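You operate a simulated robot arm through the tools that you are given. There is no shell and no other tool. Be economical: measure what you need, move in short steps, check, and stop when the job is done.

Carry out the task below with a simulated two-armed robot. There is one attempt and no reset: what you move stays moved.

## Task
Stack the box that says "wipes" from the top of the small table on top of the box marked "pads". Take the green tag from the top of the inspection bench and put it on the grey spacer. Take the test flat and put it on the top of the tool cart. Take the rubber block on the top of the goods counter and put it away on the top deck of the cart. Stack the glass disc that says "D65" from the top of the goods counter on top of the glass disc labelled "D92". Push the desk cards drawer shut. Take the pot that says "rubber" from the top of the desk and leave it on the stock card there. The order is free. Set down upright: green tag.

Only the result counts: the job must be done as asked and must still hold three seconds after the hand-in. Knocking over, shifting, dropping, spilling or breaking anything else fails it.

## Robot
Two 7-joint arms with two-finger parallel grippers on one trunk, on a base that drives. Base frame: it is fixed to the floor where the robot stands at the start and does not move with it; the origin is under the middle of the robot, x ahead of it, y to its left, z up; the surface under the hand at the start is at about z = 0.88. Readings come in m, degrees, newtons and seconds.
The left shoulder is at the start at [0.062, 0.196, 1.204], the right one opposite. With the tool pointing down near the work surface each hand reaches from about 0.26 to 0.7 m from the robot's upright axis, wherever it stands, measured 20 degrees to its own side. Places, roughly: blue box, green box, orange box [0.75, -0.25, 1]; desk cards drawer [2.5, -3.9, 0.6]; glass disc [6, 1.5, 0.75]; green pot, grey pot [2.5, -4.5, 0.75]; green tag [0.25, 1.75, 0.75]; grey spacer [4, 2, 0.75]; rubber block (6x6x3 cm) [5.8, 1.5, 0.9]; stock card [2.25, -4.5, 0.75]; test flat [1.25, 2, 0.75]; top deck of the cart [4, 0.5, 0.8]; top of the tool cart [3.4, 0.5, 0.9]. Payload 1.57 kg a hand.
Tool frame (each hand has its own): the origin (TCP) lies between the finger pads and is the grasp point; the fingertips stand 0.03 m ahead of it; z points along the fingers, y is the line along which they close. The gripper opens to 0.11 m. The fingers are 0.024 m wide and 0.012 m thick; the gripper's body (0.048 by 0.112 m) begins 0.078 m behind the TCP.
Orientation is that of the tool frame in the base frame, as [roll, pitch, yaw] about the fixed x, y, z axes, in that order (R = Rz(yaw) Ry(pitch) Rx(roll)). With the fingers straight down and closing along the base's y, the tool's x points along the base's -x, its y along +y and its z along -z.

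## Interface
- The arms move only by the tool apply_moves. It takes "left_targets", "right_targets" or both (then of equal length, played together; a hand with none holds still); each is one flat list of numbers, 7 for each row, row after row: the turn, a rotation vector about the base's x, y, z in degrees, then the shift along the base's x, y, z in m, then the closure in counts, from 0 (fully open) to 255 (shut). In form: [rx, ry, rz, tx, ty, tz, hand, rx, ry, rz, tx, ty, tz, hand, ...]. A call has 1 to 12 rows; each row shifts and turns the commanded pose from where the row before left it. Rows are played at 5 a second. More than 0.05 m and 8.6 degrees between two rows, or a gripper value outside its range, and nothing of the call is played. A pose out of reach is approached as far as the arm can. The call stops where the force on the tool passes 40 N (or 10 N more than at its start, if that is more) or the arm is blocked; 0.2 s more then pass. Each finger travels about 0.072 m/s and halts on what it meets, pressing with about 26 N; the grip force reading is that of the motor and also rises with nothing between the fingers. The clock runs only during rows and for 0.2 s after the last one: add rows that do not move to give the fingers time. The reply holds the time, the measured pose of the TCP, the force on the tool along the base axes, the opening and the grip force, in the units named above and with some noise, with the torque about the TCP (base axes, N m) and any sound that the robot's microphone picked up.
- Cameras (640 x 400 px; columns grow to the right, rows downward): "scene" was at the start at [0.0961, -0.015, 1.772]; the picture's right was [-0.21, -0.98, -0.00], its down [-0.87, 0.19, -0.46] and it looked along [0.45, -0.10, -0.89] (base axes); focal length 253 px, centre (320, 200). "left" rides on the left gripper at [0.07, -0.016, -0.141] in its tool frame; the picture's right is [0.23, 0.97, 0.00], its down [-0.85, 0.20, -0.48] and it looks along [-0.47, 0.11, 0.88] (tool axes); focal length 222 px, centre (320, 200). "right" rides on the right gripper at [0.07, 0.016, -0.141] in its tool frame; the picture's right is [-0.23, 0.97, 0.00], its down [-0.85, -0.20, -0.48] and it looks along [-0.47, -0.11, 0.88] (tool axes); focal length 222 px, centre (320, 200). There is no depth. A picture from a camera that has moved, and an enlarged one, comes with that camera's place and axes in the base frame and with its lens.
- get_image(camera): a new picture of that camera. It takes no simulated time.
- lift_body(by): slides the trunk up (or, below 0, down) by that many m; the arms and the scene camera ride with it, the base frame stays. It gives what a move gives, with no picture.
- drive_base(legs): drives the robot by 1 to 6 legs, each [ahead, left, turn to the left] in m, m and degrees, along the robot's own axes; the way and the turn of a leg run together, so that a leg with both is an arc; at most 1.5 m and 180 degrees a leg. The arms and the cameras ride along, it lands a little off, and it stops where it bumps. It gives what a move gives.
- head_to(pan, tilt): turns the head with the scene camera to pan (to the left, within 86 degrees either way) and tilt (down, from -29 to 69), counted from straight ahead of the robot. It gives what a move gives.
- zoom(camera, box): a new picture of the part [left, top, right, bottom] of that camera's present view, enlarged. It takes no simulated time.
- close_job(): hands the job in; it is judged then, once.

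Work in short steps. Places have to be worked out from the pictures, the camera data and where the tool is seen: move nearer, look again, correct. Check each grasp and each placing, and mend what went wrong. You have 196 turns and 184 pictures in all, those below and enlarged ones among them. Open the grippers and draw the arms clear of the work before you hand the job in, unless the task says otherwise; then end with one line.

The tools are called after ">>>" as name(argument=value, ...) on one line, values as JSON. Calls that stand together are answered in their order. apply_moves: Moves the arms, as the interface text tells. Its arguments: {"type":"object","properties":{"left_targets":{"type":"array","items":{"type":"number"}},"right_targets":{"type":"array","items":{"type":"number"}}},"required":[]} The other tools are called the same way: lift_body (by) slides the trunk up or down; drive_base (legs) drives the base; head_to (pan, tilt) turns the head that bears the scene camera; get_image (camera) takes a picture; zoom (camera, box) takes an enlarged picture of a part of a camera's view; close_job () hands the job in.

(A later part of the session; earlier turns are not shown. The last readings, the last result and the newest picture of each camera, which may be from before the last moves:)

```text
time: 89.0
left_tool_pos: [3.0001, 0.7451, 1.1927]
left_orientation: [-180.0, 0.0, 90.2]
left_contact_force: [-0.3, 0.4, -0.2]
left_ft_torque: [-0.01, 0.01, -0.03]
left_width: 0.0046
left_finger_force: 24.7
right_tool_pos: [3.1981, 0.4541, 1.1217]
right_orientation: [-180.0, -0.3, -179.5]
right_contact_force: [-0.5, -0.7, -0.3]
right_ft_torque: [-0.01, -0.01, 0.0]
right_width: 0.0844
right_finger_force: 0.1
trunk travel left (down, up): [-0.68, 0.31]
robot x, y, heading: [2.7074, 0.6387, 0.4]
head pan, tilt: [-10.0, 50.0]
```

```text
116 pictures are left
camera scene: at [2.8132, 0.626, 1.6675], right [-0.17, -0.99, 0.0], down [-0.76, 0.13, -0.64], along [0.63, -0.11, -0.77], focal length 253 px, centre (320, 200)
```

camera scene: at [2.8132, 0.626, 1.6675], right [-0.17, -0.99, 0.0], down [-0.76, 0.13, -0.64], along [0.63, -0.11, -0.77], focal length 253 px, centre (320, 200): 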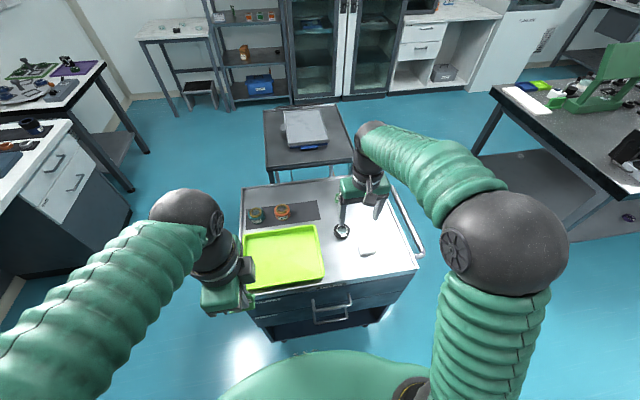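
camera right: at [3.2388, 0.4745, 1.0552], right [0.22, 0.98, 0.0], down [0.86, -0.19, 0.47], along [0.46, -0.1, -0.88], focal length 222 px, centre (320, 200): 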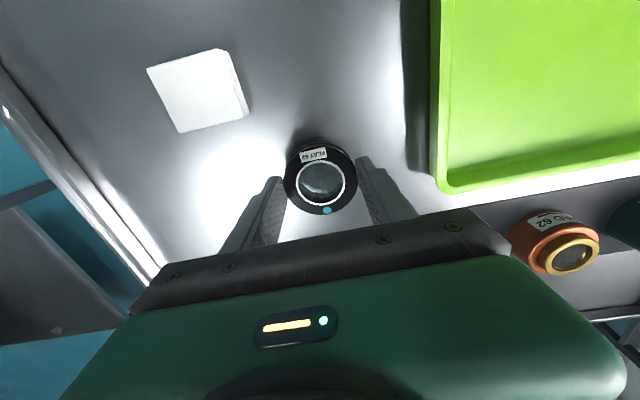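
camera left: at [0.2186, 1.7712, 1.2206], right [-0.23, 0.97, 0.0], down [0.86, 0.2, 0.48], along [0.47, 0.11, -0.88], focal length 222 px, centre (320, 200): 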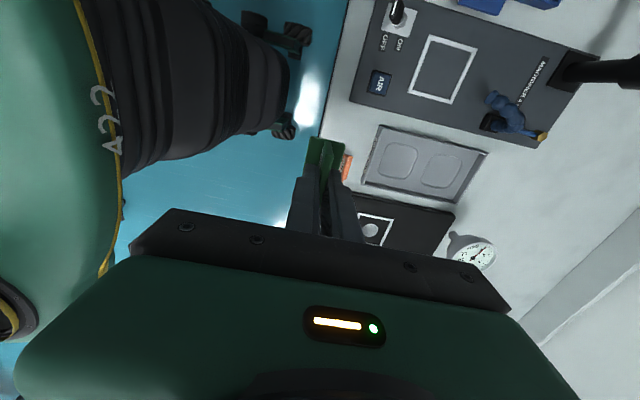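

Flat stands on the cart. Now drive to the second bench with the tag: back off, left, turn left, then slide right.

>>> apply_moves(right_targets=[0, 0, 0, -0.045, -0.01, 0.02, 0, 0, 0, 0, -0.045, -0.02, 0.02, 0, 0, 0, 0, -0.045, -0.02, 0, 0])

>>> drive_base(legs=[[-0.3, 0, 0], [0, 0.68, 0], [0, 0, 89.5], [0, -0.75, 0], [0, -0.7, 0]])

>>> head_to(pan=0, tilt=48)

>>> get_image(camera="scene")

```text
refused: row 1 steps farther than a row can; nothing moved
```

```text
time: 105.3
left_tool_pos: [3.7548, 1.5762, 1.192]
left_orientation: [179.9, 0.3, 176.5]
left_contact_force: [-0.3, 0.0, -0.4]
left_ft_torque: [-0.02, -0.02, -0.02]
left_width: 0.0044
left_finger_force: 24.8
right_tool_pos: [4.0575, 1.7533, 1.1218]
right_orientation: [-179.9, -0.3, -93.2]
right_contact_force: [-0.2, 1.1, 0.3]
right_ft_torque: [0.04, 0.0, 0.01]
right_width: 0.0842
right_finger_force: 0.0
trunk travel left (down, up): [-0.68, 0.31]
robot x, y, heading: [3.8445, 1.273, 86.7]
head pan, tilt: [-10.0, 50.0]
```

```text
time: 106.0
left_tool_pos: [3.757, 1.5761, 1.1926]
left_orientation: [179.9, 0.1, 176.4]
left_contact_force: [-1.0, -0.2, 0.8]
left_ft_torque: [0.02, 0.0, -0.04]
left_width: 0.0047
left_finger_force: 25.2
right_tool_pos: [4.0598, 1.755, 1.1234]
right_orientation: [180.0, -0.1, -93.2]
right_contact_force: [-0.7, -0.2, 0.3]
right_ft_torque: [0.0, -0.02, -0.01]
right_width: 0.0841
right_finger_force: 0.0
trunk travel left (down, up): [-0.68, 0.31]
robot x, y, heading: [3.846, 1.2728, 86.7]
head pan, tilt: [0.0, 48.0]
```

```text
115 pictures are left
camera scene: at [3.8505, 1.3857, 1.67], right [1.0, -0.06, 0.0], down [-0.04, -0.74, -0.67], along [0.04, 0.67, -0.74], focal length 253 px, centre (320, 200)
```

scene: 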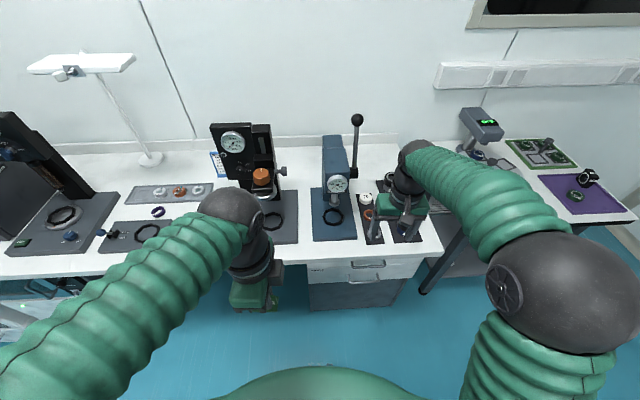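

Retract the right hand to reveal the items near (4,2).

>>> apply_moves(right_targets=[0, 0, 0, 0, -0.03, 0.035, 60, 0, 0, 0, 0.01, -0.04, 0.02, 60, 0, 0, 0, 0.01, -0.04, 0.02, 60, 0, 0, 0, 0.02, -0.04, 0.02, 60, 0, 0, 0, 0.02, -0.04, 0, 60])

>>> zoom(camera="scene", box=[230, 160, 450, 270])

```text
time: 107.2
left_tool_pos: [3.7606, 1.5723, 1.1932]
left_orientation: [180.0, -0.3, 176.5]
left_contact_force: [-0.2, 0.0, 0.7]
left_ft_torque: [0.04, 0.01, 0.02]
left_width: 0.0045
left_finger_force: 24.9
right_tool_pos: [4.1257, 1.5587, 1.2186]
right_orientation: [179.9, -0.1, -93.2]
right_contact_force: [0.5, -0.4, 0.2]
right_ft_torque: [0.0, 0.01, -0.02]
right_width: 0.0842
right_finger_force: 0.0
trunk travel left (down, up): [-0.68, 0.31]
robot x, y, heading: [3.848, 1.2739, 86.6]
head pan, tilt: [0.0, 48.0]
```

```text
2.91 times, centred on (340, 215) of scene
camera zoom: at [3.855, 1.3803, 1.6703], right [1.0, -0.06, 0.0], down [-0.04, -0.74, -0.67], along [0.04, 0.67, -0.74], focal length 737 px, centre (262, 156)
```

zoom: 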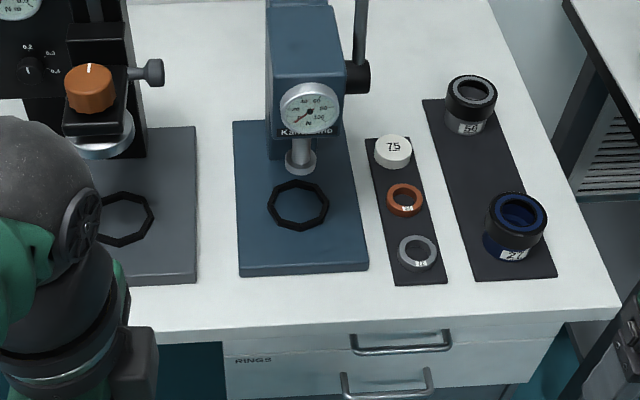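

>>> zoom(camera="scene", box=[350, 195, 390, 265])

>>> zoom(camera="scene", box=[110, 170, 230, 260])

```text
5.71 times, centred on (370, 230) of scene
camera zoom: at [3.855, 1.3803, 1.6703], right [1.0, -0.06, 0.0], down [-0.04, -0.74, -0.67], along [0.04, 0.67, -0.74], focal length 1448 px, centre (34, 29)
```

zoom: 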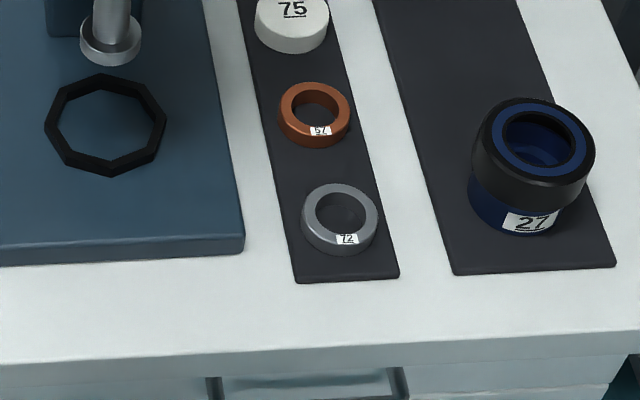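

```text
4.44 times, centred on (170, 215) of scene
camera zoom: at [3.855, 1.3803, 1.6703], right [1.0, -0.06, 0.0], down [-0.04, -0.74, -0.67], along [0.04, 0.67, -0.74], focal length 1126 px, centre (987, 133)
```

zoom: 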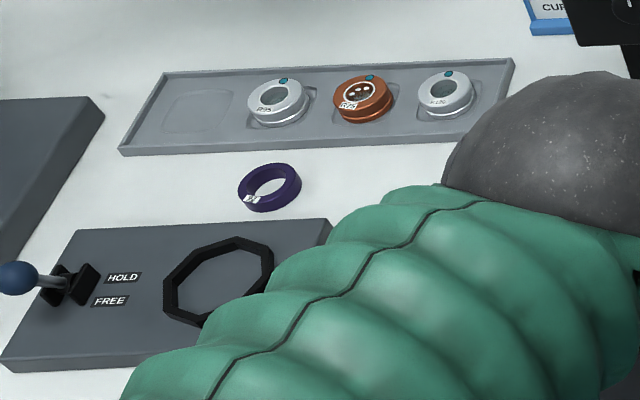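

Grey spacer is the ring "72" near (4.11,1.965). Reposition the base so the left hand reaches it.

>>> drive_base(legs=[[0, -0.28, 3.3], [0.17, 0, 0]])

>>> head_to(pan=0, tilt=60)

>>> get_image(camera="scene")

>>> get_image(camera="left")

```text
time: 110.2
left_tool_pos: [4.0215, 1.7308, 1.1939]
left_orientation: [179.7, -0.1, 180.0]
left_contact_force: [0.1, 0.6, 0.2]
left_ft_torque: [0.03, 0.02, 0.0]
left_width: 0.0044
left_finger_force: 25.2
right_tool_pos: [4.3853, 1.7385, 1.2175]
right_orientation: [179.9, -0.1, -89.8]
right_contact_force: [0.8, -0.2, -0.4]
right_ft_torque: [0.04, 0.01, 0.0]
right_width: 0.0842
right_finger_force: 0.1
trunk travel left (down, up): [-0.68, 0.31]
robot x, y, heading: [4.1255, 1.4382, 90.2]
head pan, tilt: [0.0, 48.0]
```

```text
time: 111.0
left_tool_pos: [4.0193, 1.7334, 1.1927]
left_orientation: [180.0, 0.1, -180.0]
left_contact_force: [0.3, -0.1, 0.6]
left_ft_torque: [0.0, 0.0, -0.02]
left_width: 0.005
left_finger_force: 25.1
right_tool_pos: [4.3829, 1.7427, 1.2191]
right_orientation: [-180.0, -0.1, -89.7]
right_contact_force: [-0.3, 0.3, 0.0]
right_ft_torque: [-0.03, -0.03, -0.01]
right_width: 0.0841
right_finger_force: 0.1
trunk travel left (down, up): [-0.68, 0.31]
robot x, y, heading: [4.1252, 1.4391, 90.2]
head pan, tilt: [0.0, 60.0]
```

```text
111 pictures are left
camera scene: at [4.1218, 1.5365, 1.6548], right [1.0, 0.0, 0.0], down [0.0, -0.87, -0.5], along [0.0, 0.5, -0.87], focal length 253 px, centre (320, 200)
```

scene: 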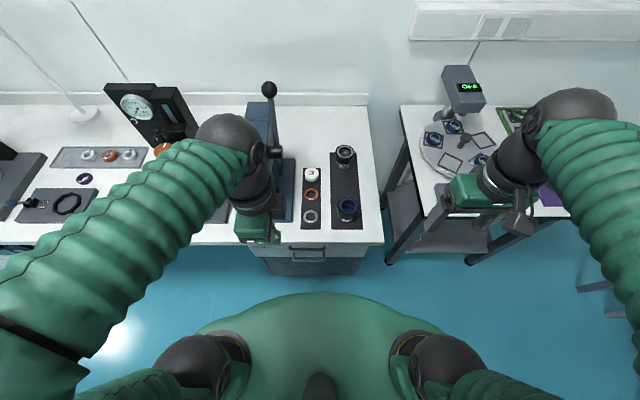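

```text
110 pictures are left
camera left: at [3.9496, 1.7172, 1.3336], right [-0.23, 0.97, 0.0], down [0.85, 0.2, 0.48], along [0.47, 0.11, -0.88], focal length 222 px, centre (320, 200)
```

left: 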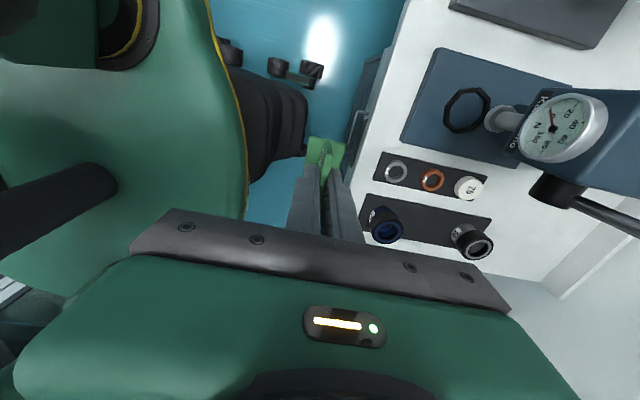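

The press gauge sits near (3.94,1.94,1.13), so I'd rather approach from the right with the hand in its normal yaw (a round spacer allows any tag yaw). Slide right 0.22 m and rotate the left hand +90°.

>>> drive_base(legs=[[0, -0.22, 0]])

>>> apply_moves(left_targets=[0, 0, 8.2, 0, 0, 0, 255, 0, 0, 8.2, 0, 0, 0, 255, 0, 0, 8.2, 0, 0, 0, 255, 0, 0, 8.2, 0, 0, 0, 255, 0, 0, 8.2, 0, 0, 0, 255, 0, 0, 8.2, 0, 0, 0, 255, 0, 0, 8.2, 0, 0, 0, 255, 0, 0, 8.2, 0, 0, 0, 255, 0, 0, 8.2, 0, 0, 0, 255, 0, 0, 8.2, 0, 0, 0, 255, 0, 0, 8.0, 0, 0, 0, 255, 0, 0, 0, 0, 0, 0, 255])

>>> get_image(camera="scene")

>>> get_image(camera="left")

```text
time: 112.7
left_tool_pos: [4.2437, 1.7333, 1.1926]
left_orientation: [179.9, 0.2, 180.0]
left_contact_force: [0.3, -0.8, 0.7]
left_ft_torque: [0.0, 0.03, -0.04]
left_width: 0.0047
left_finger_force: 25.3
right_tool_pos: [4.6069, 1.7423, 1.2204]
right_orientation: [-179.9, -0.2, -89.8]
right_contact_force: [0.0, 0.1, 0.0]
right_ft_torque: [-0.04, 0.06, 0.01]
right_width: 0.0841
right_finger_force: 0.0
trunk travel left (down, up): [-0.68, 0.31]
robot x, y, heading: [4.3507, 1.4425, 90.3]
head pan, tilt: [0.0, 60.0]
```

```text
time: 115.3
left_tool_pos: [4.2493, 1.7348, 1.1943]
left_orientation: [179.9, -0.1, -90.0]
left_contact_force: [0.3, 0.1, 0.4]
left_ft_torque: [0.01, 0.01, 0.01]
left_width: 0.0046
left_finger_force: 25.2
right_tool_pos: [4.6139, 1.7435, 1.2173]
right_orientation: [-180.0, -0.1, -89.7]
right_contact_force: [-0.4, -0.2, 0.0]
right_ft_torque: [0.02, -0.02, 0.0]
right_width: 0.0842
right_finger_force: 0.0
trunk travel left (down, up): [-0.68, 0.31]
robot x, y, heading: [4.3542, 1.4383, 90.1]
head pan, tilt: [0.0, 60.0]
```

```text
109 pictures are left
camera scene: at [4.3537, 1.5371, 1.6548], right [1.0, 0.0, 0.0], down [0.0, -0.87, -0.5], along [0.0, 0.5, -0.87], focal length 253 px, centre (320, 200)
```

scene: 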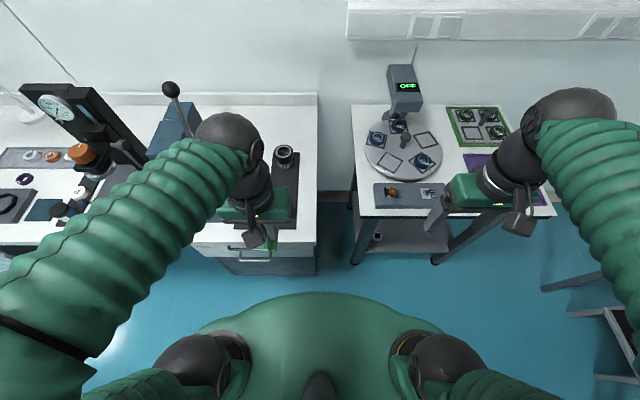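

```text
108 pictures are left
camera left: at [4.2661, 1.6651, 1.3345], right [-0.97, -0.23, 0.0], down [-0.2, 0.86, 0.48], along [-0.11, 0.46, -0.88], focal length 222 px, centre (320, 200)
```

left: 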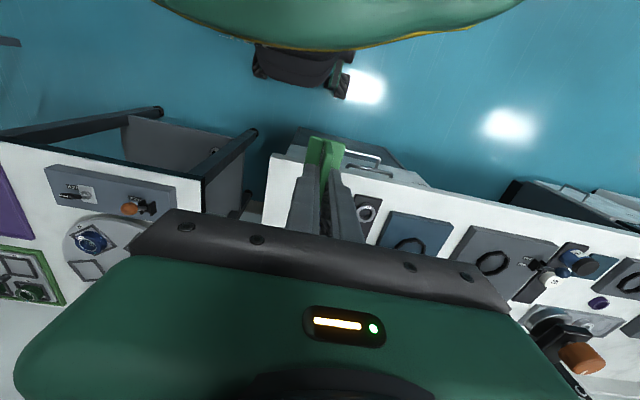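

Ring estimated ≈(4.07,1.945). Move closer beside it for a better look.

>>> apply_moves(left_targets=[0, 0, 0, -0.015, 0.04, -0.02, 255, 0, 0, 0, -0.015, 0.04, -0.02, 255, 0, 0, 0, -0.02, 0.04, -0.02, 255, 0, 0, 0, -0.02, 0.04, -0.02, 255, 0, 0, 0, 0, 0.03, -0.035, 255, 0, 0, 0, 0, 0, -0.03, 255, 0, 0, 0, 0, 0, 0, 255])

>>> get_image(camera="left")

>>> get_image(camera="scene")

```text
time: 116.9
left_tool_pos: [4.1802, 1.9258, 1.0525]
left_orientation: [179.9, 0.0, -90.2]
left_contact_force: [0.2, 0.1, -0.2]
left_ft_torque: [0.01, -0.02, 0.02]
left_width: 0.0047
left_finger_force: 25.2
right_tool_pos: [4.6139, 1.7431, 1.2179]
right_orientation: [179.9, -0.2, -89.8]
right_contact_force: [1.0, -0.8, 0.2]
right_ft_torque: [0.02, 0.04, 0.01]
right_width: 0.0842
right_finger_force: 0.1
trunk travel left (down, up): [-0.68, 0.31]
robot x, y, heading: [4.3568, 1.4393, 90.3]
head pan, tilt: [0.0, 60.0]
```

```text
107 pictures are left
camera left: at [4.1963, 1.8557, 1.1934], right [-0.97, -0.23, 0.0], down [-0.2, 0.86, 0.48], along [-0.11, 0.46, -0.88], focal length 222 px, centre (320, 200)
```

left: 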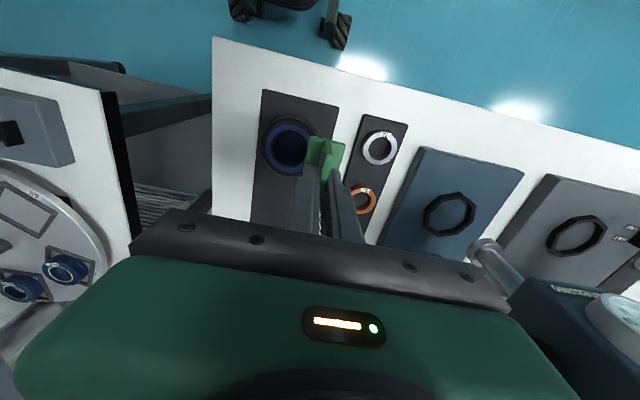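

```text
106 pictures are left
camera scene: at [4.3536, 1.5378, 1.6548], right [1.0, 0.0, 0.0], down [0.0, -0.87, -0.5], along [0.0, 0.5, -0.87], focal length 253 px, centre (320, 200)
```

scene: 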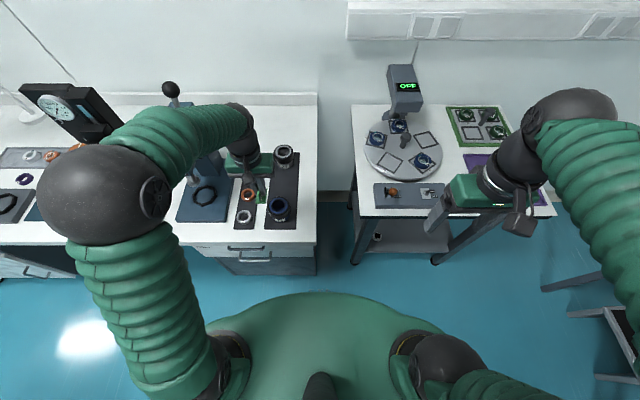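

>>> zoom(camera="left", box=[290, 100, 430, 220])

>>> zoom(camera="scene", box=[220, 170, 300, 240])

```text
3.33 times, centred on (360, 160) of left
camera zoom: at [4.1963, 1.8557, 1.1934], right [-0.97, -0.23, 0.0], down [-0.2, 0.86, 0.48], along [-0.11, 0.46, -0.88], focal length 740 px, centre (187, 333)
```

zoom: 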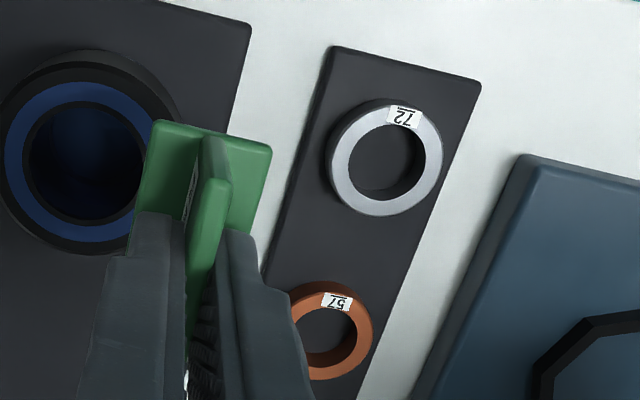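

```text
5.71 times, centred on (260, 205) of scene
camera zoom: at [4.3536, 1.5378, 1.6548], right [1.0, 0.0, 0.0], down [0.0, -0.87, -0.5], along [0.0, 0.5, -0.87], focal length 1448 px, centre (663, 171)
```

zoom: 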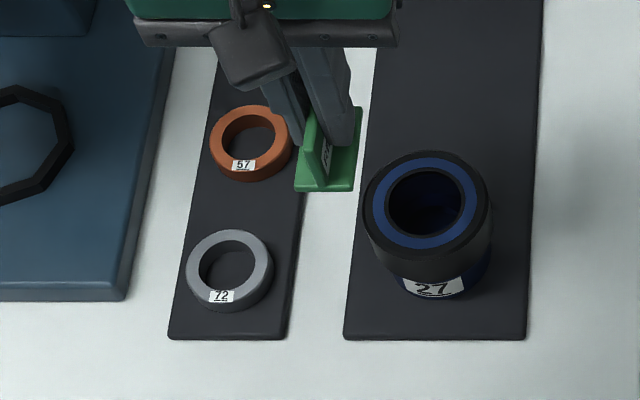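

Estimates agree to ~±7 mm pending height. Move above the ring with a low gap, then compare directly in the scene view.

>>> apply_moves(left_targets=[0, 0, 0, -0.045, 0.002, 0, 255, 0, 0, 0, -0.045, 0.002, 0, 255, 0, 0, 0, -0.008, 0, -0.04, 255, 0, 0, 0, 0, 0, -0.04, 255, 0, 0, 0, 0, 0, -0.02, 255, 0, 0, 0, 0, 0, 0, 255])

>>> zoom(camera="scene", box=[210, 170, 290, 240])

>>> zoom(camera="left", box=[250, 90, 410, 220])

```text
time: 118.3
left_tool_pos: [4.0807, 1.9262, 0.9479]
left_orientation: [179.9, -0.1, -90.0]
left_contact_force: [-0.9, -0.3, -0.6]
left_ft_torque: [-0.01, -0.02, 0.02]
left_width: 0.0047
left_finger_force: 25.2
right_tool_pos: [4.6128, 1.7429, 1.2187]
right_orientation: [179.8, -0.2, -89.9]
right_contact_force: [0.2, 0.7, -0.2]
right_ft_torque: [-0.01, -0.02, -0.02]
right_width: 0.0842
right_finger_force: 0.1
trunk travel left (down, up): [-0.68, 0.31]
robot x, y, heading: [4.3533, 1.4379, 90.2]
head pan, tilt: [0.0, 60.0]
```

```text
5.71 times, centred on (250, 205) of scene
camera zoom: at [4.3524, 1.5383, 1.6547], right [1.0, 0.0, 0.0], down [0.0, -0.87, -0.5], along [0.0, 0.5, -0.87], focal length 1448 px, centre (720, 171)
```

zoom: 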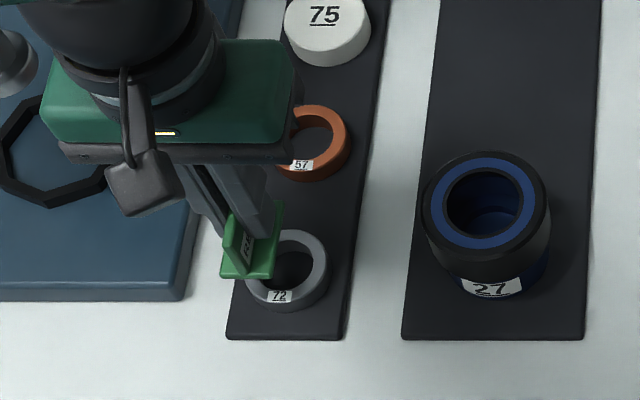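

```text
3.08 times, centred on (330, 155) of left
camera zoom: at [4.0974, 1.8566, 1.0891], right [-0.97, -0.23, 0.0], down [-0.2, 0.86, 0.48], along [-0.11, 0.46, -0.88], focal length 684 px, centre (289, 338)
```

zoom: 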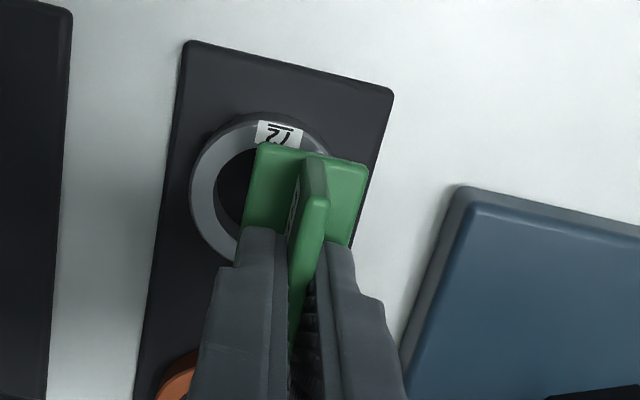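

All views agree with ring top ≈(4.091,1.922,0.87). Shift +10 mm, −3 mm and lower near contact.

>>> apply_moves(left_targets=[0, 0, 0, 0.01, -0.003, 0, 255, 0, 0, 0, 0, 0, -0.012, 255, 0, 0, 0, 0, 0, -0.01, 255, 0, 0, 0, 0, 0, 0, 255])

>>> zoom(camera="scene", box=[220, 190, 280, 240])

>>> zoom(camera="left", box=[250, 90, 410, 220])

```text
time: 119.3
left_tool_pos: [4.0913, 1.9244, 0.9267]
left_orientation: [179.9, -0.1, -90.0]
left_contact_force: [0.8, -0.2, -0.4]
left_ft_torque: [0.0, 0.03, 0.0]
left_width: 0.0047
left_finger_force: 24.5
right_tool_pos: [4.6124, 1.7426, 1.2179]
right_orientation: [179.9, -0.3, -89.7]
right_contact_force: [-0.5, -0.3, -0.1]
right_ft_torque: [0.03, -0.01, 0.01]
right_width: 0.0841
right_finger_force: 0.1
trunk travel left (down, up): [-0.68, 0.31]
robot x, y, heading: [4.3519, 1.4428, 90.2]
head pan, tilt: [0.0, 60.0]
```

```text
8.00 times, centred on (250, 215) of scene
camera zoom: at [4.3528, 1.5383, 1.6547], right [1.0, 0.0, 0.0], down [0.0, -0.87, -0.5], along [0.0, 0.5, -0.87], focal length 2027 px, centre (880, 80)
```

zoom: 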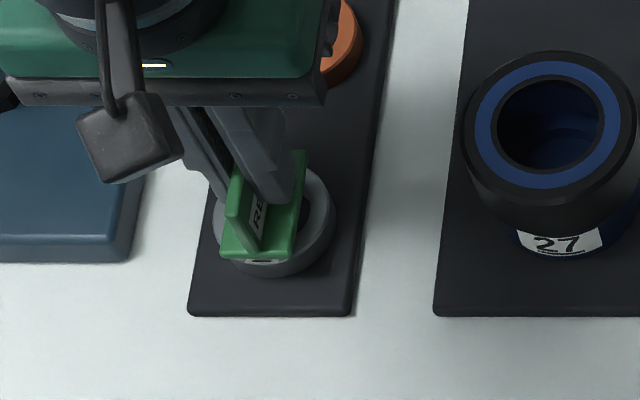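

```text
3.08 times, centred on (330, 155) of left
camera zoom: at [4.1082, 1.8542, 1.0671], right [-0.97, -0.23, 0.0], down [-0.2, 0.86, 0.48], along [-0.11, 0.46, -0.88], focal length 684 px, centre (289, 338)
```

zoom: 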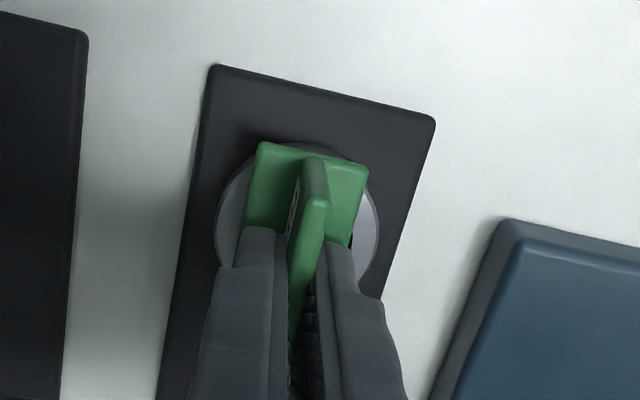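

Prediction after lowering matches the ring centre. Probe down.

>>> apply_moves(left_targets=[0, 0, 0, 0, 0, -0.005, 255, 0, 0, 0, 0, 0, -0.004, 255, 0, 0, 0, 0, 0, 0, 255])

>>> zoom(camera="scene", box=[220, 190, 280, 240])

```text
time: 120.1
left_tool_pos: [4.092, 1.9227, 0.9159]
left_orientation: [180.0, 0.0, -90.0]
left_contact_force: [0.0, 0.2, 0.0]
left_ft_torque: [0.03, -0.02, 0.01]
left_width: 0.0044
left_finger_force: 25.0
right_tool_pos: [4.6126, 1.7437, 1.2178]
right_orientation: [179.8, -0.1, -89.8]
right_contact_force: [-1.0, -0.5, 0.1]
right_ft_torque: [0.03, 0.04, 0.01]
right_width: 0.0844
right_finger_force: 0.0
trunk travel left (down, up): [-0.68, 0.31]
robot x, y, heading: [4.3529, 1.4373, 89.9]
head pan, tilt: [0.0, 60.0]
```

```text
8.00 times, centred on (250, 215) of scene
camera zoom: at [4.3529, 1.5386, 1.6547], right [1.0, 0.0, 0.0], down [0.0, -0.87, -0.5], along [0.0, 0.5, -0.87], focal length 2027 px, centre (880, 80)
```

zoom: 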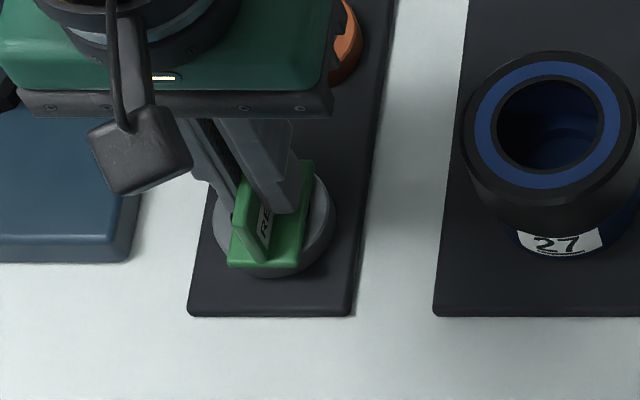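

>>> apply_moves(left_targets=[0, 0, 0, 0.001, 0, -0.003, 255, 0, 0, 0, 0, 0, -0.002, 255, 0, 0, 0, 0, 0, 0, 255])

```text
time: 120.9
left_tool_pos: [4.0941, 1.925, 0.9128]
left_orientation: [179.9, 0.1, -90.1]
left_contact_force: [-1.0, 0.9, 16.6]
left_ft_torque: [0.01, -0.06, 0.03]
left_width: 0.0047
left_finger_force: 24.9
right_tool_pos: [4.6144, 1.7417, 1.2166]
right_orientation: [179.9, -0.2, -89.8]
right_contact_force: [-0.7, -0.4, 0.1]
right_ft_torque: [0.01, -0.01, 0.01]
right_width: 0.0844
right_finger_force: 0.0
trunk travel left (down, up): [-0.68, 0.31]
robot x, y, heading: [4.3554, 1.4399, 90.3]
head pan, tilt: [0.0, 60.0]
```

Contact (16.6 N). Release gently and rise straight.

>>> apply_moves(left_targets=[0, 0, 0, 0, 0, 0.002, 255, 0, 0, 0, 0, 0, 0, 220, 0, 0, 0, 0, 0, 0, 190, 0, 0, 0, 0, 0, 0, 190, 0, 0, 0, 0, 0, 0.02, 190, 0, 0, 0, 0, 0, 0.04, 190, 0, 0, 0, 0, 0, 0.045, 190, 0, 0, 0, 0.01, -0.03, 0.035, 190, 0, 0, 0, 0.02, -0.035, 0.02, 190, 0, 0, 0, 0.02, -0.035, 0.02, 190])

>>> zoom(camera="scene", box=[210, 180, 290, 240])

>>> get_image(camera="left")

```text
time: 123.1
left_tool_pos: [4.1437, 1.824, 1.0937]
left_orientation: [-180.0, -0.1, -90.1]
left_contact_force: [0.6, 0.9, 0.6]
left_ft_torque: [0.05, -0.01, -0.02]
left_width: 0.0283
left_finger_force: 0.0
right_tool_pos: [4.6136, 1.7426, 1.2187]
right_orientation: [179.8, -0.1, -89.7]
right_contact_force: [-0.5, -0.6, -0.5]
right_ft_torque: [0.03, 0.03, -0.01]
right_width: 0.084
right_finger_force: 0.0
trunk travel left (down, up): [-0.68, 0.31]
robot x, y, heading: [4.3519, 1.4391, 90.3]
head pan, tilt: [0.0, 60.0]
```

```text
6.67 times, centred on (250, 210) of scene
camera zoom: at [4.3547, 1.5355, 1.6549], right [1.0, 0.0, 0.0], down [0.0, -0.87, -0.5], along [0.0, 0.5, -0.87], focal length 1689 px, centre (787, 133)
```

zoom: 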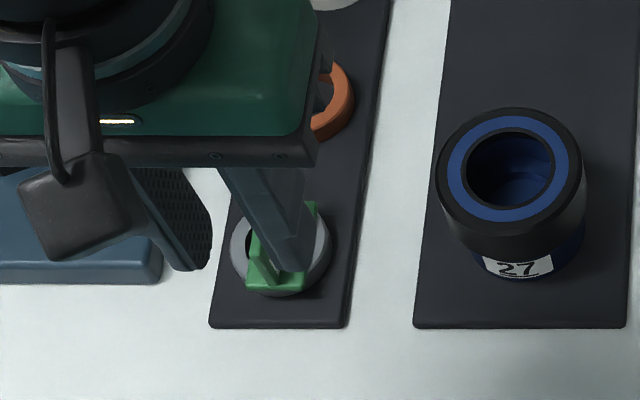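

```text
97 pictures are left
camera left: at [4.1603, 1.7547, 1.2346], right [-0.97, -0.23, 0.0], down [-0.2, 0.86, 0.48], along [-0.11, 0.47, -0.88], focal length 222 px, centre (320, 200)
```

left: 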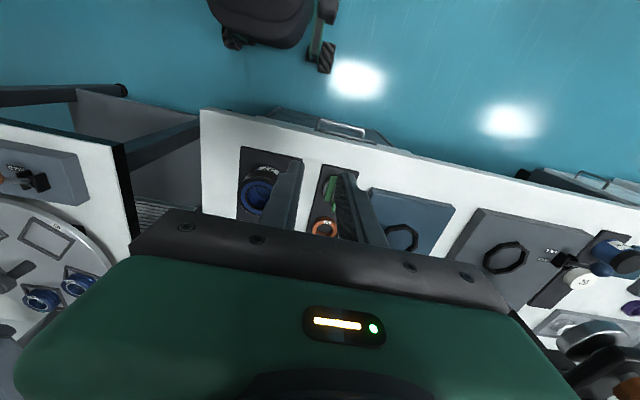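

Tag rests upright on the spacer. Retract, slide clear, face +x and look for the goods counter.

>>> apply_moves(left_targets=[0, 0, 0, 0.01, -0.035, 0.03, 60, 0, 0, 0, 0, -0.035, 0.03, 60, 0, 0, 0, 0, -0.03, 0.03, 0, 0, 0, 0, 0, 0, 0.03, 0])

>>> drive_base(legs=[[-0.1, -0.45, 0], [0, 0, -90]])

>>> head_to(pan=0, tilt=35)

>>> get_image(camera="scene")

```text
time: 124.1
left_tool_pos: [4.1505, 1.7467, 1.1835]
left_orientation: [179.9, -0.2, -90.1]
left_contact_force: [0.1, 0.1, 0.4]
left_ft_torque: [-0.01, 0.03, 0.02]
left_width: 0.1102
left_finger_force: 0.1
left hand out of reach, approached as far as the arm can: row 3, 4
right_tool_pos: [4.6138, 1.7453, 1.217]
right_orientation: [179.9, -0.3, -89.8]
right_contact_force: [0.3, -1.0, -1.1]
right_ft_torque: [-0.03, -0.01, 0.02]
right_width: 0.0843
right_finger_force: 0.1
trunk travel left (down, up): [-0.68, 0.31]
robot x, y, heading: [4.3565, 1.4419, 90.4]
head pan, tilt: [0.0, 60.0]
```

```text
time: 130.7
left_tool_pos: [5.1239, 1.5296, 1.1844]
left_orientation: [179.9, -0.2, 178.1]
left_contact_force: [0.9, 0.2, -0.4]
left_ft_torque: [0.0, 0.01, 0.03]
left_width: 0.11
left_finger_force: 0.1
right_tool_pos: [5.1063, 1.0688, 1.2183]
right_orientation: [179.9, -0.3, 178.5]
right_contact_force: [-0.1, 0.1, -0.7]
right_ft_torque: [0.0, -0.01, 0.0]
right_width: 0.0843
right_finger_force: 0.1
trunk travel left (down, up): [-0.68, 0.31]
robot x, y, heading: [4.8108, 1.3412, -1.6]
head pan, tilt: [0.0, 60.0]
```

```text
time: 131.6
left_tool_pos: [5.1243, 1.5296, 1.1843]
left_orientation: [179.9, -0.1, 178.1]
left_contact_force: [0.4, 0.0, -0.8]
left_ft_torque: [0.01, 0.02, -0.01]
left_width: 0.1102
left_finger_force: 0.0
right_tool_pos: [5.1059, 1.0687, 1.2175]
right_orientation: [179.9, -0.2, 178.4]
right_contact_force: [0.6, -0.5, 0.3]
right_ft_torque: [-0.02, 0.01, 0.05]
right_width: 0.0841
right_finger_force: 0.1
trunk travel left (down, up): [-0.68, 0.31]
robot x, y, heading: [4.8123, 1.3397, -1.6]
head pan, tilt: [0.0, 35.0]
```

```text
96 pictures are left
camera scene: at [4.9313, 1.3341, 1.689], right [-0.03, -1.0, 0.0], down [-0.57, 0.02, -0.82], along [0.82, -0.02, -0.57], focal length 253 px, centre (320, 200)
```

scene: 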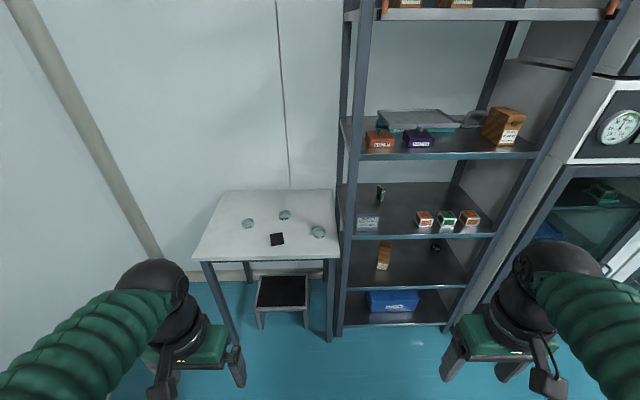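

>>> zoom(camera="scene", box=[220, 195, 350, 260])

```text
4.92 times, centred on (285, 228) of scene
camera zoom: at [4.9313, 1.3341, 1.689], right [-0.03, -1.0, 0.0], down [-0.57, 0.02, -0.82], along [0.82, -0.02, -0.57], focal length 1247 px, centre (492, 65)
```

zoom: 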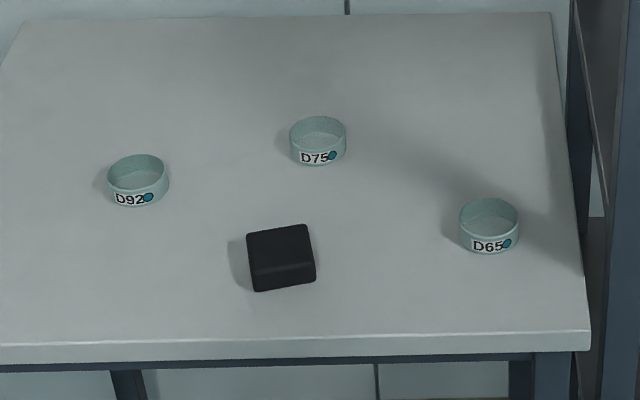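

D65 ≈(5.82,1.31), D92 ≈(5.90,1.66), block ≈(5.78,1.51). Approach to (5.3,1.5).

>>> drive_base(legs=[[0.2, 0.16, 1.6], [0.28, 0, 0]])

>>> head_to(pan=0, tilt=58)

>>> get_image(camera="scene")

>>> get_image(camera="right")

```text
time: 135.1
left_tool_pos: [5.6051, 1.6954, 1.1858]
left_orientation: [179.8, 0.0, 179.8]
left_contact_force: [0.4, -0.1, 0.1]
left_ft_torque: [0.0, -0.02, 0.0]
left_width: 0.1097
left_finger_force: 0.1
right_tool_pos: [5.6018, 1.2331, 1.219]
right_orientation: [179.8, -0.1, 179.9]
right_contact_force: [1.1, 0.2, -1.1]
right_ft_torque: [0.0, -0.01, -0.04]
right_width: 0.0843
right_finger_force: 0.1
trunk travel left (down, up): [-0.68, 0.31]
robot x, y, heading: [5.3009, 1.497, -0.1]
head pan, tilt: [0.0, 35.0]
```

```text
time: 135.9
left_tool_pos: [5.6079, 1.6966, 1.1833]
left_orientation: [179.9, -0.1, 179.7]
left_contact_force: [0.6, 0.9, -0.1]
left_ft_torque: [0.0, -0.01, 0.03]
left_width: 0.1101
left_finger_force: 0.0
right_tool_pos: [5.6033, 1.233, 1.217]
right_orientation: [179.8, -0.2, 180.0]
right_contact_force: [-0.6, 0.0, -0.3]
right_ft_torque: [-0.01, -0.01, 0.0]
right_width: 0.084
right_finger_force: 0.0
trunk travel left (down, up): [-0.68, 0.31]
robot x, y, heading: [5.3034, 1.4958, -0.0]
head pan, tilt: [0.0, 58.0]
```

```text
94 pictures are left
camera scene: at [5.4013, 1.4948, 1.6572], right [0.0, -1.0, 0.0], down [-0.85, 0.0, -0.53], along [0.53, 0.0, -0.85], focal length 253 px, centre (320, 200)
```

scene: 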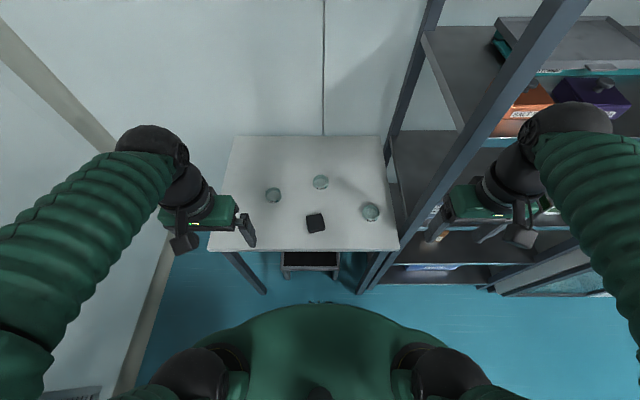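

```text
93 pictures are left
camera right: at [5.5339, 1.2487, 1.3595], right [0.23, 0.97, 0.0], down [0.86, -0.2, 0.47], along [0.46, -0.11, -0.88], focal length 222 px, centre (320, 200)
```

right: 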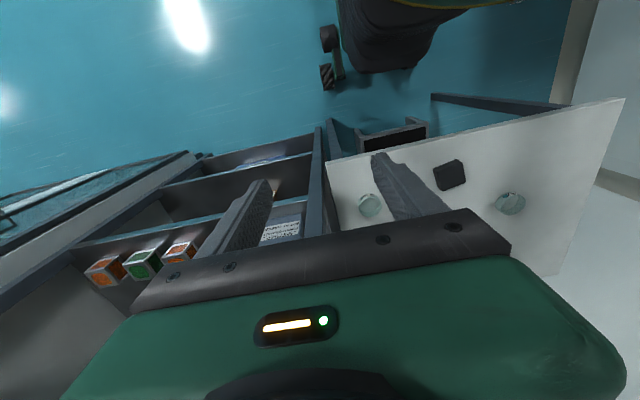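

The shelf post is at ≈(5.77,1.18), so I'll use the left hand for all; slide the base right 0.12 m and bring the left hand over D65.

>>> drive_base(legs=[[0, -0.12, 0]])

>>> apply_moves(left_targets=[0, 0, 0, 0.03, -0.035, 0, 50, 0, 0, 0, 0.03, -0.035, 0, 50, 0, 0, 0, 0.03, -0.035, 0, 50, 0, 0, 0, 0.03, -0.035, 0, 50, 0, 0, 0, 0.03, -0.035, 0, 50, 0, 0, 0, 0.03, -0.035, -0.01, 50, 0, 0, 0, 0.03, -0.03, -0.02, 50, 0, 0, 0, 0.01, -0.02, -0.04, 50, 0, 0, 0, 0, 0, -0.04, 50, 0, 0, 0, 0, 0, 0, 50])

>>> get_image(camera="left")

>>> get_image(camera="scene")

```text
time: 137.2
left_tool_pos: [5.6059, 1.6096, 1.1781]
left_orientation: [-178.7, 0.0, 179.9]
left_contact_force: [0.6, 1.4, -0.4]
left_ft_torque: [-0.16, 0.01, 0.07]
left_width: 0.11
left_finger_force: 0.1
right_tool_pos: [5.6041, 1.1483, 1.225]
right_orientation: [-178.7, -0.2, -179.8]
right_contact_force: [0.9, 1.6, -0.3]
right_ft_torque: [-0.17, 0.04, 0.01]
right_width: 0.084
right_finger_force: 0.0
trunk travel left (down, up): [-0.68, 0.31]
robot x, y, heading: [5.2998, 1.3819, 0.2]
head pan, tilt: [0.0, 58.0]
```

```text
time: 139.4
left_tool_pos: [5.8295, 1.3229, 1.0761]
left_orientation: [179.7, -0.1, -179.9]
left_contact_force: [0.1, 0.2, -0.6]
left_ft_torque: [-0.01, 0.0, -0.02]
left_width: 0.0884
left_finger_force: 0.1
right_tool_pos: [5.6032, 1.1172, 1.2176]
right_orientation: [179.7, -0.2, -179.9]
right_contact_force: [-0.2, 0.1, -0.1]
right_ft_torque: [0.01, -0.04, -0.01]
right_width: 0.0843
right_finger_force: 0.0
trunk travel left (down, up): [-0.68, 0.31]
robot x, y, heading: [5.2984, 1.3771, 0.0]
head pan, tilt: [0.0, 58.0]
```

```text
92 pictures are left
camera left: at [5.7609, 1.3052, 1.2163], right [-0.23, 0.97, 0.01], down [0.86, 0.2, 0.48], along [0.46, 0.11, -0.88], focal length 222 px, centre (320, 200)
```

left: 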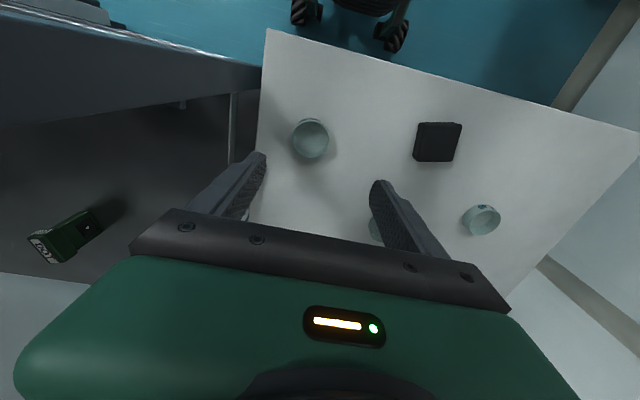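

```text
91 pictures are left
camera scene: at [5.4021, 1.3744, 1.6571], right [0.0, -1.0, 0.0], down [-0.85, 0.0, -0.53], along [0.53, 0.0, -0.85], focal length 253 px, centre (320, 200)
```

scene: 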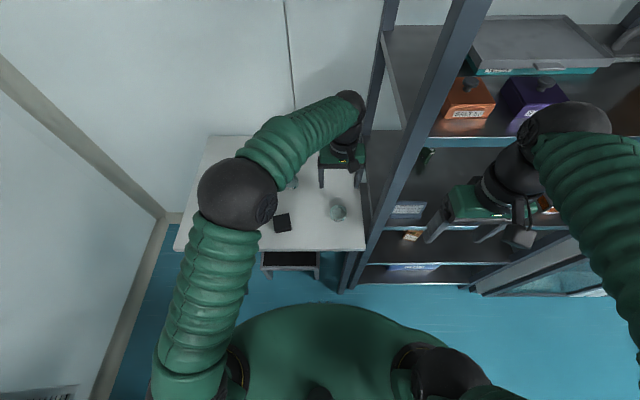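

>>> apply_moves(left_targets=[0, 0, 0, 0.003, -0.012, -0.03, 50, 0, 0, 0, 0, 0, -0.03, 50, 0, 0, 0, 0, 0, -0.02, 50, 0, 0, 0, 0, 0, 0, 50])

>>> get_image(camera="left")

>>> zoom(camera="scene", box=[260, 160, 380, 250])

```text
time: 140.4
left_tool_pos: [5.8316, 1.312, 0.9959]
left_orientation: [179.8, -0.2, -179.9]
left_contact_force: [-0.2, -0.6, -0.1]
left_ft_torque: [-0.01, 0.02, 0.01]
left_width: 0.0885
left_finger_force: 0.1
right_tool_pos: [5.6024, 1.1227, 1.2187]
right_orientation: [179.9, -0.3, -179.6]
right_contact_force: [-0.1, -0.1, -0.9]
right_ft_torque: [-0.01, -0.05, -0.02]
right_width: 0.0839
right_finger_force: 0.0
trunk travel left (down, up): [-0.68, 0.31]
robot x, y, heading: [5.2996, 1.382, 0.0]
head pan, tilt: [0.0, 58.0]
```

```text
90 pictures are left
camera left: at [5.7621, 1.2953, 1.1367], right [-0.23, 0.97, 0.0], down [0.86, 0.2, 0.48], along [0.46, 0.11, -0.88], focal length 222 px, centre (320, 200)
```

left: 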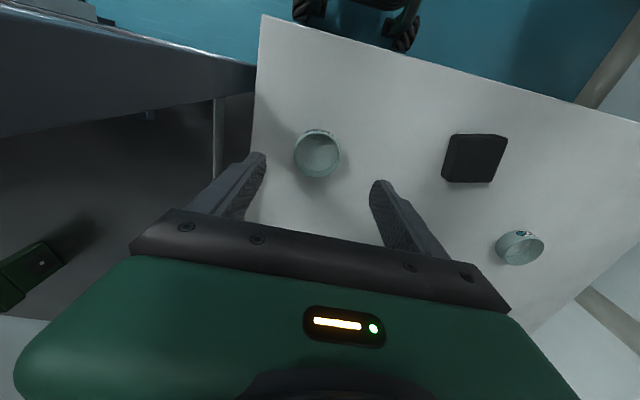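

```text
4.44 times, centred on (320, 205) of scene
camera zoom: at [5.4021, 1.3839, 1.6571], right [0.0, -1.0, 0.0], down [-0.85, 0.0, -0.53], along [0.53, 0.0, -0.85], focal length 1126 px, centre (320, 178)
```

zoom: 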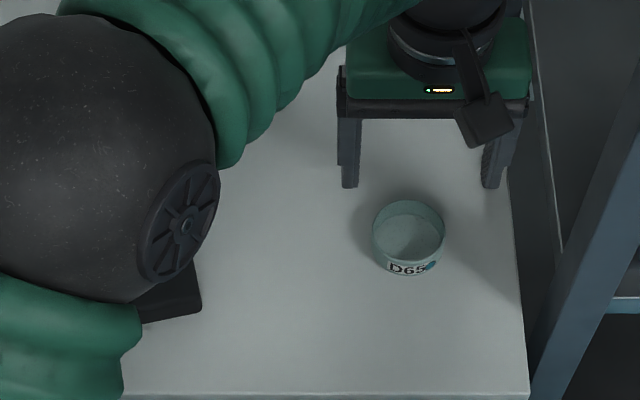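

D65 rim centre ≈(5.8355,1.312,0.887). Descend to TCP ≈0.89 and grip.

>>> apply_moves(left_targets=[0, 0, 0, 0.004, 0.001, -0.04, 50, 0, 0, 0, 0, 0, -0.04, 50, 0, 0, 0, 0, 0, -0.023, 50, 0, 0, 0, 0, 0, 0, 50])

>>> get_image(camera="left")

>>> zoom(camera="scene", box=[300, 170, 380, 230])

```text
time: 141.4
left_tool_pos: [5.8343, 1.312, 0.8932]
left_orientation: [179.8, -0.2, -180.0]
left_contact_force: [0.8, -0.5, -0.1]
left_ft_torque: [0.03, 0.01, -0.01]
left_width: 0.0884
left_finger_force: 0.1
right_tool_pos: [5.6045, 1.1184, 1.2178]
right_orientation: [179.9, -0.2, -179.8]
right_contact_force: [0.3, 0.1, -0.5]
right_ft_torque: [-0.01, -0.05, 0.02]
right_width: 0.0844
right_finger_force: 0.0
trunk travel left (down, up): [-0.68, 0.31]
robot x, y, heading: [5.3009, 1.3813, 0.1]
head pan, tilt: [0.0, 58.0]
```

```text
88 pictures are left
camera left: at [5.765, 1.2946, 1.0345], right [-0.23, 0.97, 0.0], down [0.86, 0.2, 0.48], along [0.46, 0.11, -0.88], focal length 222 px, centre (320, 200)
```

left: 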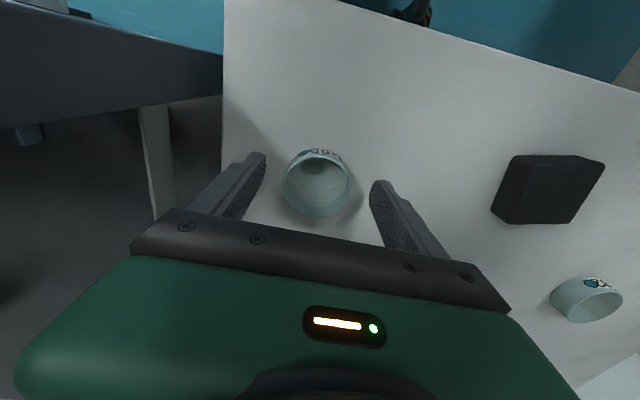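

```text
6.67 times, centred on (340, 200) of scene
camera zoom: at [5.4024, 1.3805, 1.6571], right [0.0, -1.0, 0.0], down [-0.85, 0.0, -0.53], along [0.53, 0.0, -0.85], focal length 1689 px, centre (187, 200)
```

zoom: 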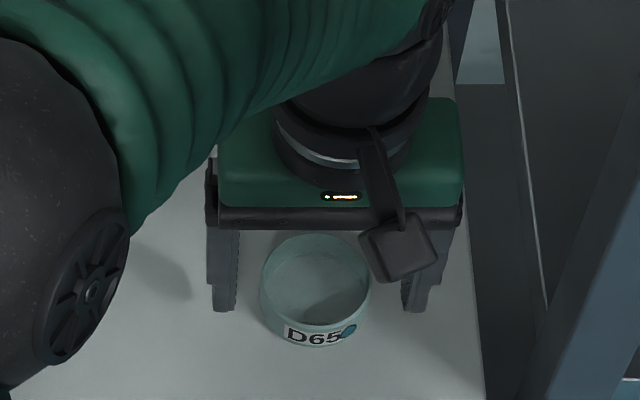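

Centred. Lower 5 mm and close.

>>> apply_moves(left_targets=[0, 0, 0, 0.001, 0, -0.005, 50, 0, 0, 0, 0, 0, 0, 255, 0, 0, 0, 0, 0, 0, 255, 0, 0, 0, 0, 0, 0, 255, 0, 0, 0, 0, 0, 0.02, 255, 0, 0, 0, 0, 0, 0.04, 255, 0, 0, 0, 0, 0, 0.04, 255, 0, 0, 0, 0, 0, 0.03, 255])

>>> get_image(camera="left")

```text
time: 143.2
left_tool_pos: [5.8343, 1.3123, 1.017]
left_orientation: [179.7, -0.2, 179.9]
left_contact_force: [-0.1, -0.3, -1.5]
left_ft_torque: [0.0, 0.01, 0.03]
left_width: 0.059
left_finger_force: 25.6
right_tool_pos: [5.603, 1.1174, 1.2179]
right_orientation: [179.7, -0.2, -179.8]
right_contact_force: [-0.2, 0.5, -0.3]
right_ft_torque: [-0.01, -0.02, -0.01]
right_width: 0.0842
right_finger_force: 0.1
trunk travel left (down, up): [-0.68, 0.31]
robot x, y, heading: [5.3017, 1.3813, 0.3]
head pan, tilt: [0.0, 58.0]
```

```text
86 pictures are left
camera left: at [5.7641, 1.2948, 1.1584], right [-0.23, 0.97, 0.0], down [0.86, 0.2, 0.48], along [0.46, 0.11, -0.88], focal length 222 px, centre (320, 200)
```

left: 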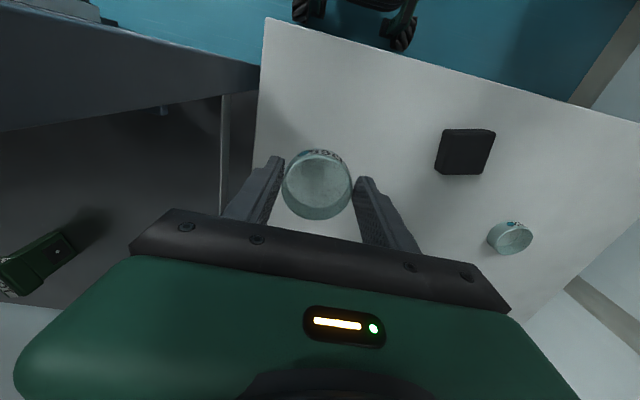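

Held (0.059). Now move over toward D92, stopping short to look.

>>> apply_moves(left_targets=[0, 0, 0, 0.005, 0.045, 0.02, 255, 0, 0, 0, 0.005, 0.045, 0.01, 255, 0, 0, 0, 0.01, 0.045, 0, 255, 0, 0, 0, 0.01, 0.045, 0, 255, 0, 0, 0, 0.01, 0.045, 0, 255, 0, 0, 0, 0.01, 0.04, 0, 255, 0, 0, 0, 0, 0, 0, 255])

>>> get_image(camera="left")

>>> zoom(camera="scene", box=[180, 130, 380, 250])

```text
time: 144.8
left_tool_pos: [5.8846, 1.5763, 1.0435]
left_orientation: [179.9, -0.2, -180.0]
left_contact_force: [0.1, -0.2, -1.5]
left_ft_torque: [-0.01, 0.04, 0.0]
left_width: 0.0589
left_finger_force: 25.2
right_tool_pos: [5.6038, 1.1184, 1.2171]
right_orientation: [179.8, -0.3, -179.7]
right_contact_force: [0.1, -0.2, 0.0]
right_ft_torque: [-0.02, 0.03, -0.02]
right_width: 0.084
right_finger_force: 0.2
trunk travel left (down, up): [-0.68, 0.31]
robot x, y, heading: [5.2996, 1.383, 0.2]
head pan, tilt: [0.0, 58.0]
```

```text
85 pictures are left
camera left: at [5.8166, 1.5596, 1.1851], right [-0.23, 0.97, 0.0], down [0.86, 0.2, 0.48], along [0.46, 0.11, -0.88], focal length 222 px, centre (320, 200)
```

left: 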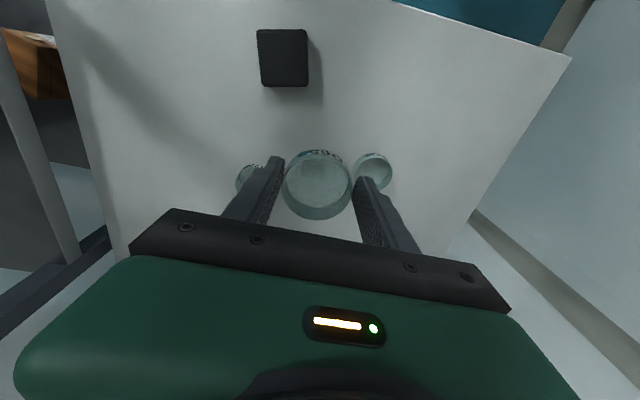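

```text
3.20 times, centred on (280, 190) of scene
camera zoom: at [5.4029, 1.3814, 1.657], right [0.0, -1.0, 0.0], down [-0.85, 0.0, -0.53], along [0.53, 0.0, -0.85], focal length 811 px, centre (448, 232)
```

zoom: 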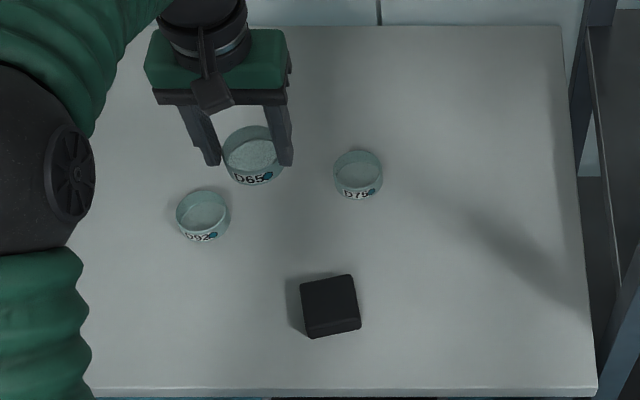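

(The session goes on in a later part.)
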